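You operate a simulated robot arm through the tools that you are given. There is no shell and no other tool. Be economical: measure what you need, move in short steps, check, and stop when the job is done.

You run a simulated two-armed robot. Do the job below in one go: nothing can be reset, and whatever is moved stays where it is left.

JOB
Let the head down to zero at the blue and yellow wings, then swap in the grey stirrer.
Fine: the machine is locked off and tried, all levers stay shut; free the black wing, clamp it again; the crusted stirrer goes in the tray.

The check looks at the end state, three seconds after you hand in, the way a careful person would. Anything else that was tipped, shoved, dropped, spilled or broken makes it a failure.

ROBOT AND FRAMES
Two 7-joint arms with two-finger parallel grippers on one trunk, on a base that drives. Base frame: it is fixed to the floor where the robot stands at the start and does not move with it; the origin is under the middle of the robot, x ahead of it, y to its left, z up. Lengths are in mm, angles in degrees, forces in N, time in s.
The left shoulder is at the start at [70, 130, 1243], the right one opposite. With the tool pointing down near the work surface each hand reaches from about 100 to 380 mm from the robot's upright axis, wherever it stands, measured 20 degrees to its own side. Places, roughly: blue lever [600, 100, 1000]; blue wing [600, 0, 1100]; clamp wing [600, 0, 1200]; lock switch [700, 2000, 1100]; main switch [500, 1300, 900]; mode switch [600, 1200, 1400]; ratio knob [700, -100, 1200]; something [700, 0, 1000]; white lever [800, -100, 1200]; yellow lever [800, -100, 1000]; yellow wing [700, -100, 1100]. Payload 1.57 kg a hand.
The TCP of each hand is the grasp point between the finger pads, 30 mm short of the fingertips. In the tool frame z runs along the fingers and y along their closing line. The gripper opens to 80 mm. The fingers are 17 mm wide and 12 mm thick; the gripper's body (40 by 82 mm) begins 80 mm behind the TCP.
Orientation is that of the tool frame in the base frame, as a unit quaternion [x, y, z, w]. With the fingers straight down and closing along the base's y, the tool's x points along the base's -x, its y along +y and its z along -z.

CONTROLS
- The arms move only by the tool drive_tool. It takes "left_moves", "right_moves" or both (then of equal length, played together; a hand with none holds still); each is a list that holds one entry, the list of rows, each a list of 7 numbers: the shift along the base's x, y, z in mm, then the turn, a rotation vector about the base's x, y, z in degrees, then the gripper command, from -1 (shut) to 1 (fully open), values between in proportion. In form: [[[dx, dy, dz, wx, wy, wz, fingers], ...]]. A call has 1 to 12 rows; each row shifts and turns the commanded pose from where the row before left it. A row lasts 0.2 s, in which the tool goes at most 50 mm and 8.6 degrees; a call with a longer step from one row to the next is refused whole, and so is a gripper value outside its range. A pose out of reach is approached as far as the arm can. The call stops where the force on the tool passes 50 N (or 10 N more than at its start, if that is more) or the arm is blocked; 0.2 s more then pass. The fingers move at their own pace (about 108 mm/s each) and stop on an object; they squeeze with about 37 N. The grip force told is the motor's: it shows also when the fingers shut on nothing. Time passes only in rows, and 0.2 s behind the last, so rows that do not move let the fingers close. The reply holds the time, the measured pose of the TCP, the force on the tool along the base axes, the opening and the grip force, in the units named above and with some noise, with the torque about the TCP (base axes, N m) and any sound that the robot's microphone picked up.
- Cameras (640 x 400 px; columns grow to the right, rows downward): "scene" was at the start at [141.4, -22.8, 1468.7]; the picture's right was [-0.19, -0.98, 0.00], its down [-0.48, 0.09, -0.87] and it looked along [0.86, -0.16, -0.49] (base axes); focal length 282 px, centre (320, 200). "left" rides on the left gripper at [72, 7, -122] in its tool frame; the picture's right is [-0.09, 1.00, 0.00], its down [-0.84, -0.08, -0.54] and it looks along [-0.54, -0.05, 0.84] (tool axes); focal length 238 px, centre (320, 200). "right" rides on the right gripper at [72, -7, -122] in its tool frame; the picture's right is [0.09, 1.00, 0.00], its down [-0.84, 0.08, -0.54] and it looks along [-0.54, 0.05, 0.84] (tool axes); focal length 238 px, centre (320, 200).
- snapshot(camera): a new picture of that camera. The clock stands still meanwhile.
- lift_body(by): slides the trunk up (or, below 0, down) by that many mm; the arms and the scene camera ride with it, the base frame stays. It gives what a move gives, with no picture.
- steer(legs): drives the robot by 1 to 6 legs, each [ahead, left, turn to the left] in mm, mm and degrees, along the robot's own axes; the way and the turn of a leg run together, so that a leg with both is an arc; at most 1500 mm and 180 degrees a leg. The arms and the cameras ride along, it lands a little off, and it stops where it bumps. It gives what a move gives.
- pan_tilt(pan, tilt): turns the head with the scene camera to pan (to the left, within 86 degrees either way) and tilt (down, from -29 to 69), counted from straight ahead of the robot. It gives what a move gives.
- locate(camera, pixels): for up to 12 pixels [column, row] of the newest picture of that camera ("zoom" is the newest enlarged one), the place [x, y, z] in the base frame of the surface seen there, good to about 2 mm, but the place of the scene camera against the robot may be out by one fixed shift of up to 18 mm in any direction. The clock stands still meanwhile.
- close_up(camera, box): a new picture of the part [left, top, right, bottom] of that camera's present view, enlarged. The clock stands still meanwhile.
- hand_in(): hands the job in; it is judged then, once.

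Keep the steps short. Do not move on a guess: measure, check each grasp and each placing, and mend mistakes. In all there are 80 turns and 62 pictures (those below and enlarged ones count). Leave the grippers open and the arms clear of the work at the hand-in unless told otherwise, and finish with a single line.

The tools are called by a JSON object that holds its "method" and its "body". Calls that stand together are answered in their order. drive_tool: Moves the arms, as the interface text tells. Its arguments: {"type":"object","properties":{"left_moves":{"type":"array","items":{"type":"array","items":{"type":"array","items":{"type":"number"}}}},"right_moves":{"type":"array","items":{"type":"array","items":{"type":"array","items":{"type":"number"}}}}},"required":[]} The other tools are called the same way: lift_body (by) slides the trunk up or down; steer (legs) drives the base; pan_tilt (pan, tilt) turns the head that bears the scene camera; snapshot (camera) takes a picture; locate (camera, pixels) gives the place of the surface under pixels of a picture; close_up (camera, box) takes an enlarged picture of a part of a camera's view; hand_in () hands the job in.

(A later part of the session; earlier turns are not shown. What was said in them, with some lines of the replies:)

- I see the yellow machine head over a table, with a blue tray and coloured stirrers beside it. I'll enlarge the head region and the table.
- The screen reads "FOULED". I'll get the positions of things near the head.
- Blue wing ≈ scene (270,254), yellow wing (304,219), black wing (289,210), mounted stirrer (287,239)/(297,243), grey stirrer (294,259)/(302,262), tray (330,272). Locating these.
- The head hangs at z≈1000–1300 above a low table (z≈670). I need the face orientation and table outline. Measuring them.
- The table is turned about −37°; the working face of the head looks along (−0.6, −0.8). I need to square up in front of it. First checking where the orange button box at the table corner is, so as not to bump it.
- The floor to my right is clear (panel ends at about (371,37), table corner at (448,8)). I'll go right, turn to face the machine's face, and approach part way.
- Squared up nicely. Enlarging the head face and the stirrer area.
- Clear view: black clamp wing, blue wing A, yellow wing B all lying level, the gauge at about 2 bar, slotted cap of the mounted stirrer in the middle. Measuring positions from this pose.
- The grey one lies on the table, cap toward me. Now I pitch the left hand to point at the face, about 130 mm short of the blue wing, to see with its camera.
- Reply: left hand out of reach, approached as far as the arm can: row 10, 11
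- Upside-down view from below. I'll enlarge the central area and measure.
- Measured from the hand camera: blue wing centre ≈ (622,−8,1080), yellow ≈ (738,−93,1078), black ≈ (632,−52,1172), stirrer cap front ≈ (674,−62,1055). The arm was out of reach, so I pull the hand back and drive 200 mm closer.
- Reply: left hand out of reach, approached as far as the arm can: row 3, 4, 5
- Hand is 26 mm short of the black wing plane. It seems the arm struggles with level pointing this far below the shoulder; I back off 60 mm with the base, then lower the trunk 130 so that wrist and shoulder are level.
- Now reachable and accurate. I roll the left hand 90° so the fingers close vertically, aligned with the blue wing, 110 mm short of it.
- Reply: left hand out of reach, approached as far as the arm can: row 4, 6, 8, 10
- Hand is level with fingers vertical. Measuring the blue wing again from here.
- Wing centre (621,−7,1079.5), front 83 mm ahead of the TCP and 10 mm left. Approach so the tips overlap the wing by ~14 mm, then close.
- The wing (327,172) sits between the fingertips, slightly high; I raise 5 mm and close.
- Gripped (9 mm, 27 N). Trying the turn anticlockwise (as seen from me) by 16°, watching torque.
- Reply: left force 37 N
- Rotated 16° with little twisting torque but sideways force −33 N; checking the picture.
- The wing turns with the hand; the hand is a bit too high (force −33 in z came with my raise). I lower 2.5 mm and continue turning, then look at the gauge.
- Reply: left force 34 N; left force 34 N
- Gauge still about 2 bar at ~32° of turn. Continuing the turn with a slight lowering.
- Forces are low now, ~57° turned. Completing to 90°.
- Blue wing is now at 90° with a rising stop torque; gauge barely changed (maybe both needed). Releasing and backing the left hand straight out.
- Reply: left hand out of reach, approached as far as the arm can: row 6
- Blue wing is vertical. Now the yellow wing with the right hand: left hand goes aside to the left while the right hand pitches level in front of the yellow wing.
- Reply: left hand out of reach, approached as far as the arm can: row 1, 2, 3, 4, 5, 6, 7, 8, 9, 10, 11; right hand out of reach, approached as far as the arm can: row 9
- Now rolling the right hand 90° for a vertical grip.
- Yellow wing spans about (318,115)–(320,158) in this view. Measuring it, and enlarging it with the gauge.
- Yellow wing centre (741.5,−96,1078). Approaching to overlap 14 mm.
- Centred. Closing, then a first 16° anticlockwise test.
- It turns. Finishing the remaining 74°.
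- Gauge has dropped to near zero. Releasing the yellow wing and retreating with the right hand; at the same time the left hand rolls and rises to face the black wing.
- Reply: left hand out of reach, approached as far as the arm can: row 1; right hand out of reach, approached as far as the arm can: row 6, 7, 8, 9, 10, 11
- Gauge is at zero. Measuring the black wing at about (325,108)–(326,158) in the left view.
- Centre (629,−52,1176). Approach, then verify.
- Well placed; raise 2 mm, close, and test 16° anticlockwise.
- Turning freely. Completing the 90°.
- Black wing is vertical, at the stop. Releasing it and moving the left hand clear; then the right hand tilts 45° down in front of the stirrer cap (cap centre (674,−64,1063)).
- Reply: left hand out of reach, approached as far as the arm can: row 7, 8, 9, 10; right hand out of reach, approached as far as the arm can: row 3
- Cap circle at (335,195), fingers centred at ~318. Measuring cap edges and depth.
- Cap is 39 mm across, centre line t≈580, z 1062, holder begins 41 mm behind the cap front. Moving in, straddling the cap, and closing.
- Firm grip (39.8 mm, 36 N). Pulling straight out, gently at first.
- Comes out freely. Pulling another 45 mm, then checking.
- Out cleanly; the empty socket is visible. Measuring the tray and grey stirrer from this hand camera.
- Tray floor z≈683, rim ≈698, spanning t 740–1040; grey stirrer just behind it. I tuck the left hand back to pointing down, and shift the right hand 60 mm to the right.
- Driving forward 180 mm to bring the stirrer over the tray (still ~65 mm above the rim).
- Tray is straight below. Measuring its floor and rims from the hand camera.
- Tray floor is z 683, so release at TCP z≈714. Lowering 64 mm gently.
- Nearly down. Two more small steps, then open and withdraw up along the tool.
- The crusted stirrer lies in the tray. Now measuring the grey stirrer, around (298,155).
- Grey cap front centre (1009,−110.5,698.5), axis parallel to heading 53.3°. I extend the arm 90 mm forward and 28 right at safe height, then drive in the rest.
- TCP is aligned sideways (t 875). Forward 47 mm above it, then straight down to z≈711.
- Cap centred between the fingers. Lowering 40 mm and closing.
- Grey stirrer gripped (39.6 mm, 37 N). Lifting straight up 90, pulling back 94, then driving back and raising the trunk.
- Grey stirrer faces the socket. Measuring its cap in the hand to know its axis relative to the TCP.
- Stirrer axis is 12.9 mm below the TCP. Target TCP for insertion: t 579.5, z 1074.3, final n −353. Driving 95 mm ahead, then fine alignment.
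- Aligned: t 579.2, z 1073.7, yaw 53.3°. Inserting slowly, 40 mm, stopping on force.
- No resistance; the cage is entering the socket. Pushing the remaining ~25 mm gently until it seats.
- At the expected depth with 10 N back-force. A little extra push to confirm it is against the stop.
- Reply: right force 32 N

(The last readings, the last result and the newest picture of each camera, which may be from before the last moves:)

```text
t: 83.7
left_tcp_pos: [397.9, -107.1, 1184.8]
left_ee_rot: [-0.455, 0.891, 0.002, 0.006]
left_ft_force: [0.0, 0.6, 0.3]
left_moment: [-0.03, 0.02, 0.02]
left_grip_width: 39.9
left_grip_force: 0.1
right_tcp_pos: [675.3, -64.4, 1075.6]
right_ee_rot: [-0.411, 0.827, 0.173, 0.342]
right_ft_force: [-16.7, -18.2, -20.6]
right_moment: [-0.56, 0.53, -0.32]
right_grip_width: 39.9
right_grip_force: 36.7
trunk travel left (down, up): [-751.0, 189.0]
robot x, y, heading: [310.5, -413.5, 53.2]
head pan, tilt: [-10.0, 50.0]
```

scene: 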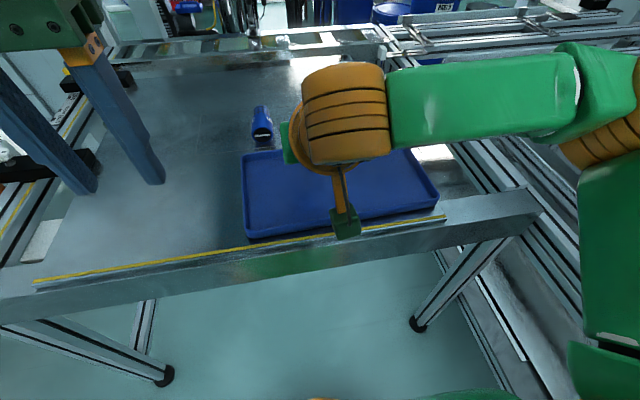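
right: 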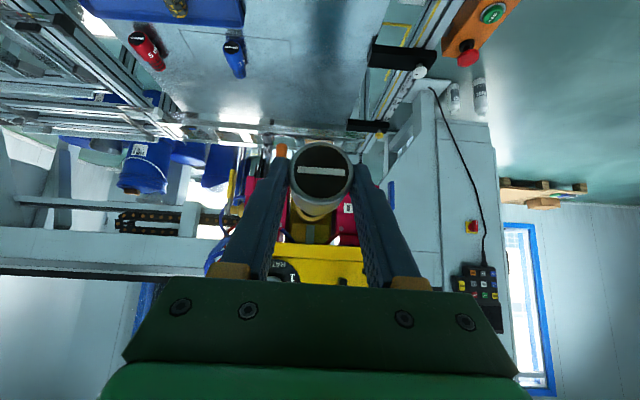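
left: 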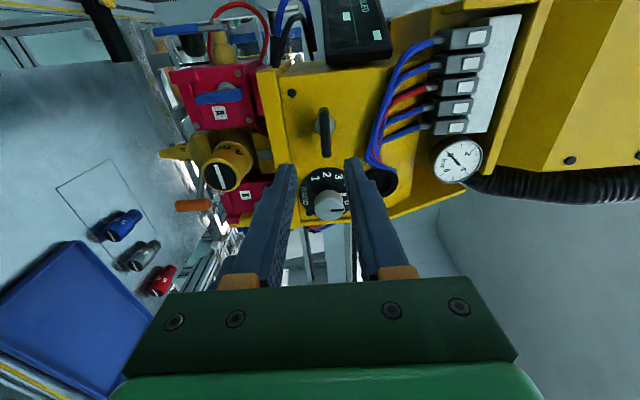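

It no longer moves: seated. Releasing the cap and backing the right hand out and to the right.

{"method": "drive_tool", "body": {"right_moves": [[[-0.6, -0.8, -1, 0, 0, 0, -1], [0, 0, 0, 0, 0, 0, 0.2], [0, 0, 0, 0, 0, 0, 0.6], [0, 0, 0, 0, 0, 0, 0.6], [-9, -12, 0, 0, 0, 0, 0.6], [-12, -16, 0, 0, 0, 0, 0.6], [-15, -20, 0, 0, 0, 0, 0.6], [-15, -20, 0, 0, 0, 0, 0.6], [12, -9, 0, 0, 0, 0, 0.6], [12, -9, 0, 0, 0, 0, 0.6], [12, -9, 0, 0, 0, 0, 0.6], [12, -9, 0, 0, 0, 0, 0.6]]]}}

{"method": "pan_tilt", "body": {"pan": 0, "tilt": 25}}

{"method": "close_up", "body": {"camera": "scene", "box": [240, 100, 440, 260]}}

```text
t: 86.3
left_tcp_pos: [403.0, -103.5, 1182.7]
left_ee_rot: [-0.454, 0.891, 0.0, 0.004]
left_ft_force: [-0.3, 0.2, 0.0]
left_moment: [0.01, 0.01, 0.0]
left_grip_width: 39.7
left_grip_force: 0.1
right_tcp_pos: [675.6, -163.1, 1073.1]
right_ee_rot: [-0.411, 0.826, 0.174, 0.343]
right_ft_force: [0.8, -0.4, 0.1]
right_moment: [0.02, 0.01, -0.01]
right_grip_width: 63.9
right_grip_force: 0.1
trunk travel left (down, up): [-751.0, 189.0]
robot x, y, heading: [311.4, -413.4, 53.1]
head pan, tilt: [-10.0, 50.0]
```

```text
t: 87.2
left_tcp_pos: [401.1, -102.1, 1183.0]
left_ee_rot: [-0.455, 0.891, 0.001, 0.003]
left_ft_force: [0.0, 0.1, 0.0]
left_moment: [-0.02, 0.01, -0.02]
left_grip_width: 40.0
left_grip_force: 0.1
right_tcp_pos: [675.1, -163.8, 1073.8]
right_ee_rot: [-0.411, 0.827, 0.173, 0.343]
right_ft_force: [0.3, 0.1, -0.5]
right_moment: [0.04, 0.02, -0.01]
right_grip_width: 64.1
right_grip_force: 0.1
trunk travel left (down, up): [-751.0, 189.0]
robot x, y, heading: [312.8, -414.1, 53.2]
head pan, tilt: [0.0, 25.0]
```

```text
2.50 times, centred on (340, 180) of scene
```

zoom: 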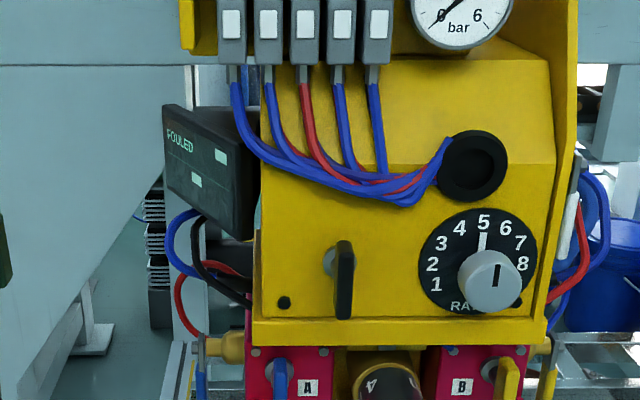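

I want the base 85 mm further right so the left arm reaches the black wing as before; then the left hand pitches level before the (vertical) black wing. I also check the socket with the right camera.

{"method": "steer", "body": {"legs": [[0, -85, 0]]}}

{"method": "drive_tool", "body": {"left_moves": [[[10, 3, -0.8, 6.57, -4.9, 0, -0.2], [10, 3, -0.8, 6.57, -4.9, 0, -0.2], [10, 3, -0.8, 6.57, -4.9, 0, -0.2], [10, 3, -0.8, 6.57, -4.9, 0, -0.2], [10, 3, -0.8, 6.57, -4.9, 0, -0.2], [10, 3, -0.8, 6.57, -4.9, 0, -0.2], [10, 3, -0.8, 6.57, -4.9, 0, -0.2], [10, 3, -0.8, 6.57, -4.9, 0, -0.2], [10, 3, -0.8, 6.57, -4.9, 0, -0.2], [10, 3, -0.8, 6.57, -4.9, 0, -0.2], [10, 3, -0.8, 6.57, -4.9, 0, -0.2]]]}}

{"method": "snapshot", "body": {"camera": "left"}}

```text
t: 88.3
left_tcp_pos: [465.9, -149.6, 1182.2]
left_ee_rot: [-0.455, 0.89, -0.001, 0.005]
left_ft_force: [-0.8, 0.4, -0.2]
left_moment: [0.0, -0.04, -0.02]
left_grip_width: 39.9
left_grip_force: 0.0
right_tcp_pos: [740.6, -211.6, 1072.8]
right_ee_rot: [-0.411, 0.827, 0.171, 0.344]
right_ft_force: [-0.1, -0.4, 0.4]
right_moment: [-0.01, 0.01, -0.05]
right_grip_width: 63.8
right_grip_force: 0.1
trunk travel left (down, up): [-751.0, 189.0]
robot x, y, heading: [381.4, -463.2, 53.3]
head pan, tilt: [0.0, 25.0]
```

```text
t: 90.7
left_tcp_pos: [581.2, -118.1, 1174.6]
left_ee_rot: [-0.319, 0.626, 0.313, 0.638]
left_ft_force: [-0.3, 0.2, -0.4]
left_moment: [0.01, 0.01, -0.02]
left_grip_width: 32.2
left_grip_force: 0.0
right_tcp_pos: [745.2, -214.0, 1072.6]
right_ee_rot: [-0.411, 0.827, 0.174, 0.343]
right_ft_force: [-0.9, -0.9, -0.3]
right_moment: [0.01, 0.0, -0.01]
right_grip_width: 64.3
right_grip_force: 0.1
trunk travel left (down, up): [-751.0, 189.0]
robot x, y, heading: [376.6, -465.5, 52.8]
head pan, tilt: [0.0, 25.0]
```

```text
10 pictures are left
```

left: 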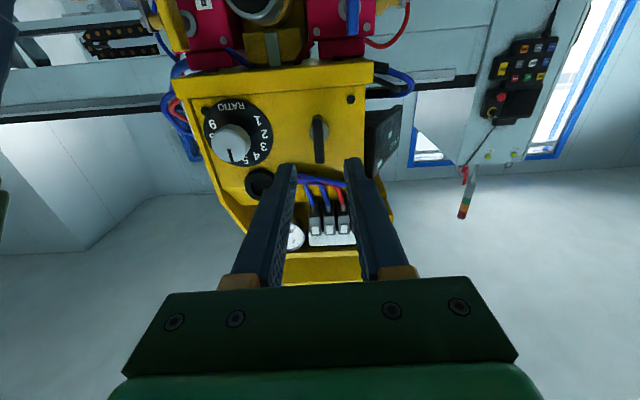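

Wing at (318,138) lines up with the fingers. Forward 68 mm, straddling it, then close.

{"method": "drive_tool", "body": {"left_moves": [[[10.3, 13.6, 0, 0, 0, 0, -0.2], [10.3, 13.6, 0, 0, 0, 0, -0.2], [10.3, 13.6, 0, 0, 0, 0, -0.2], [10.3, 13.6, 0, 0, 0, 0, -0.2], [0, 0, 0, 0, 0, 0, -0.6], [0, 0, 0, 0, 0, 0, -1], [0, 0, 0, 0, 0, 0, -1]]]}}

{"method": "close_up", "body": {"camera": "left", "box": [200, 0, 440, 240]}}

```text
t: 92.3
left_tcp_pos: [621.5, -65.2, 1175.0]
left_ee_rot: [-0.319, 0.628, 0.314, 0.637]
left_ft_force: [1.2, -0.6, -2.1]
left_moment: [0.37, 0.36, 0.37]
left_grip_width: 8.9
left_grip_force: 26.4
right_tcp_pos: [745.0, -214.7, 1071.8]
right_ee_rot: [-0.411, 0.827, 0.174, 0.342]
right_ft_force: [-0.1, -0.7, -0.1]
right_moment: [0.01, 0.0, -0.02]
right_grip_width: 64.1
right_grip_force: 0.0
trunk travel left (down, up): [-751.0, 189.0]
robot x, y, heading: [376.7, -469.1, 53.4]
head pan, tilt: [0.0, 25.0]
```

```text
1.67 times, centred on (320, 120) of left
```

zoom: 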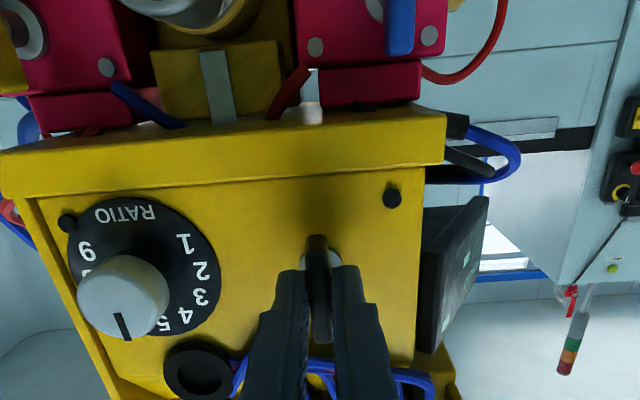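

Gripped. Turning it back clockwise 90° to clamp.

{"method": "drive_tool", "body": {"left_moves": [[[0, 0, 0, 4.9, 6.58, 0, -1], [0, 0, 0, 4.9, 6.58, 0, -1], [0, 0, 0, 4.9, 6.58, 0, -1], [0, 0, 0, 4.9, 6.58, 0, -1], [0, 0, 0, 4.9, 6.58, 0, -1], [0, 0, 0, 4.9, 6.58, 0, -1], [0, 0, 0, 4.9, 6.58, 0, -1], [0, 0, 0, 4.9, 6.58, 0, -1], [0, 0, 0, 4.9, 6.58, 0, -1], [0, 0, 0, 4.9, 6.58, 0, -1], [0, 0, 0, 4.9, 6.58, 0, -1]]]}}

```text
t: 94.7
left_tcp_pos: [622.2, -64.1, 1176.0]
left_ee_rot: [0.223, 0.671, 0.669, 0.229]
left_ft_force: [4.5, 8.4, 19.8]
left_moment: [0.31, -0.3, -0.06]
left_grip_width: 8.9
left_grip_force: 27.0
right_tcp_pos: [744.5, -213.7, 1071.9]
right_ee_rot: [-0.41, 0.827, 0.173, 0.343]
right_ft_force: [-0.2, 0.2, 0.4]
right_moment: [0.0, 0.03, 0.03]
right_grip_width: 64.1
right_grip_force: 0.1
trunk travel left (down, up): [-751.0, 189.0]
robot x, y, heading: [381.0, -462.9, 53.1]
head pan, tilt: [0.0, 25.0]
```

Turned 90°. A slight 3° extra to make sure it is home, then release, back off 80 mm and look.

{"method": "drive_tool", "body": {"left_moves": [[[0, 0, 0, 1.8, 2.4, 0, -1], [0, 0, 0, 0, 0, 0, -1], [0, 0, 0, 0, 0, 0, -0.3], [0, 0, 0, 0, 0, 0, -0.2], [-12, -16, 0, 0, 0, 0, -0.2], [-12, -16, 0, 0, 0, 0, -0.2], [-12, -16, 0, 0, 0, 0, -0.2], [-12, -16, 0, 0, 0, 0, -0.2]]]}}

{"method": "snapshot", "body": {"camera": "left"}}

```text
t: 96.5
left_tcp_pos: [574.3, -132.4, 1174.8]
left_ee_rot: [0.241, 0.666, 0.673, 0.213]
left_ft_force: [0.6, 0.5, 0.2]
left_moment: [-0.01, 0.0, -0.03]
left_grip_width: 32.0
left_grip_force: 0.0
right_tcp_pos: [743.2, -215.2, 1073.4]
right_ee_rot: [-0.41, 0.827, 0.173, 0.344]
right_ft_force: [-0.2, 0.8, -0.4]
right_moment: [0.0, 0.01, 0.03]
right_grip_width: 63.8
right_grip_force: 0.0
trunk travel left (down, up): [-751.0, 189.0]
robot x, y, heading: [381.6, -466.5, 53.2]
head pan, tilt: [0.0, 25.0]
```

```text
8 pictures are left
```

left: 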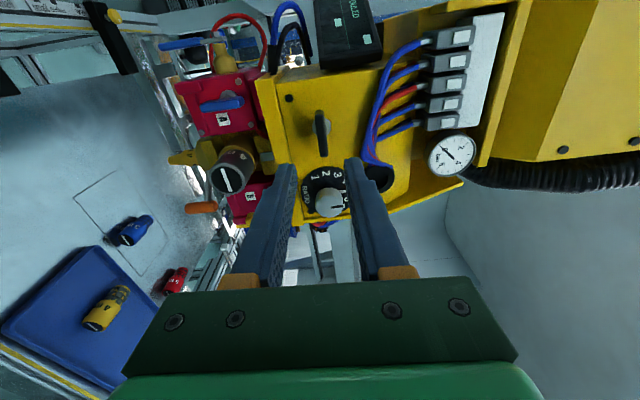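

Grey stirrer in place, black wing level again, crusted one in the tray. Opening the grippers, driving back 250 mm, and inspecting.

{"method": "drive_tool", "body": {"left_moves": [[[-12, -16, 0, 0, 0, 0, 1], [0, 0, 0, 0, 0, 0, 1], [0, 0, 0, 0, 0, 0, 1]]], "right_moves": [[[0, 0, 0, 0, 0, 0, 1], [0, 0, 0, 0, 0, 0, 1], [0, 0, 0, 0, 0, 0, 1]]]}}

{"method": "steer", "body": {"legs": [[-250, 0, 0]]}}

{"method": "snapshot", "body": {"camera": "scene"}}

{"method": "close_up", "body": {"camera": "scene", "box": [260, 150, 400, 250]}}

```text
t: 97.3
left_tcp_pos: [563.5, -144.8, 1174.5]
left_ee_rot: [0.239, 0.667, 0.674, 0.21]
left_ft_force: [0.2, 0.4, 0.4]
left_moment: [-0.03, 0.01, 0.0]
left_grip_width: 80.0
left_grip_force: 0.0
right_tcp_pos: [743.6, -213.9, 1071.3]
right_ee_rot: [-0.41, 0.827, 0.173, 0.343]
right_ft_force: [-0.2, -0.1, -0.2]
right_moment: [0.0, -0.01, 0.03]
right_grip_width: 79.9
right_grip_force: 0.2
trunk travel left (down, up): [-751.0, 189.0]
robot x, y, heading: [379.6, -467.4, 53.4]
head pan, tilt: [0.0, 25.0]
```

```text
t: 99.1
left_tcp_pos: [414.5, -344.3, 1172.8]
left_ee_rot: [0.24, 0.668, 0.672, 0.211]
left_ft_force: [0.5, -0.2, -0.3]
left_moment: [-0.03, -0.01, -0.04]
left_grip_width: 79.9
left_grip_force: 0.0
right_tcp_pos: [594.5, -413.9, 1071.9]
right_ee_rot: [-0.41, 0.827, 0.173, 0.343]
right_ft_force: [-0.4, -0.4, -0.1]
right_moment: [-0.01, 0.02, 0.05]
right_grip_width: 80.0
right_grip_force: 0.0
trunk travel left (down, up): [-751.0, 189.0]
robot x, y, heading: [232.2, -664.9, 53.2]
head pan, tilt: [0.0, 25.0]
```

```text
7 pictures are left
```

scene: 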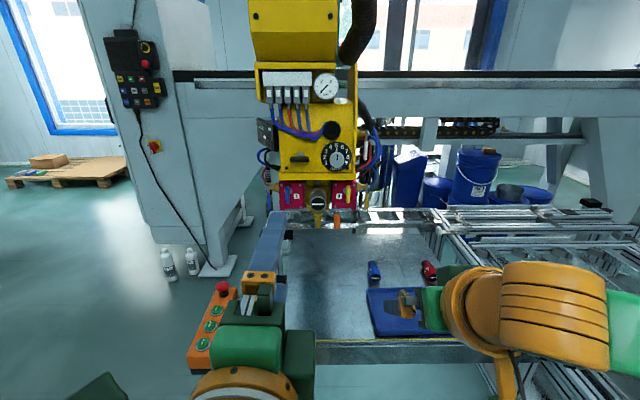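

```text
4.00 times, centred on (330, 200) of scene
```

zoom: 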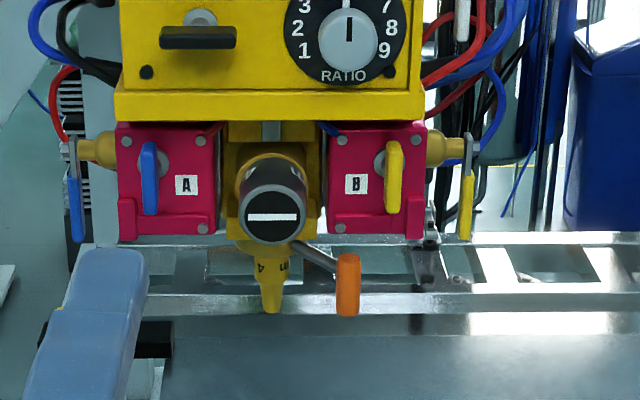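

Grey cap seated, black wing level, blue and yellow wings upright. Checking the gauge and screen.

{"method": "close_up", "body": {"camera": "scene", "box": [250, 65, 350, 165]}}

```text
4.00 times, centred on (300, 115) of scene
```

zoom: 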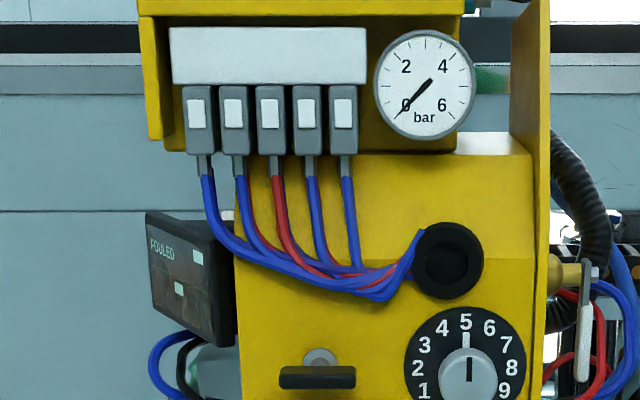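

The gauge reads 0, the levers are untouched, the grey stirrer is seated and clamped, the crusted one is in the tray, and the hands are open and clear. Handing in.

{"method": "hand_in", "body": {}}

```text
The job is handed in.
```

Gauge at zero with the blue and yellow wings left open, grey stirrer seated and black wing clamped again, crusted stirrer in the tray, levers untouched; the screen still reads FOULED.
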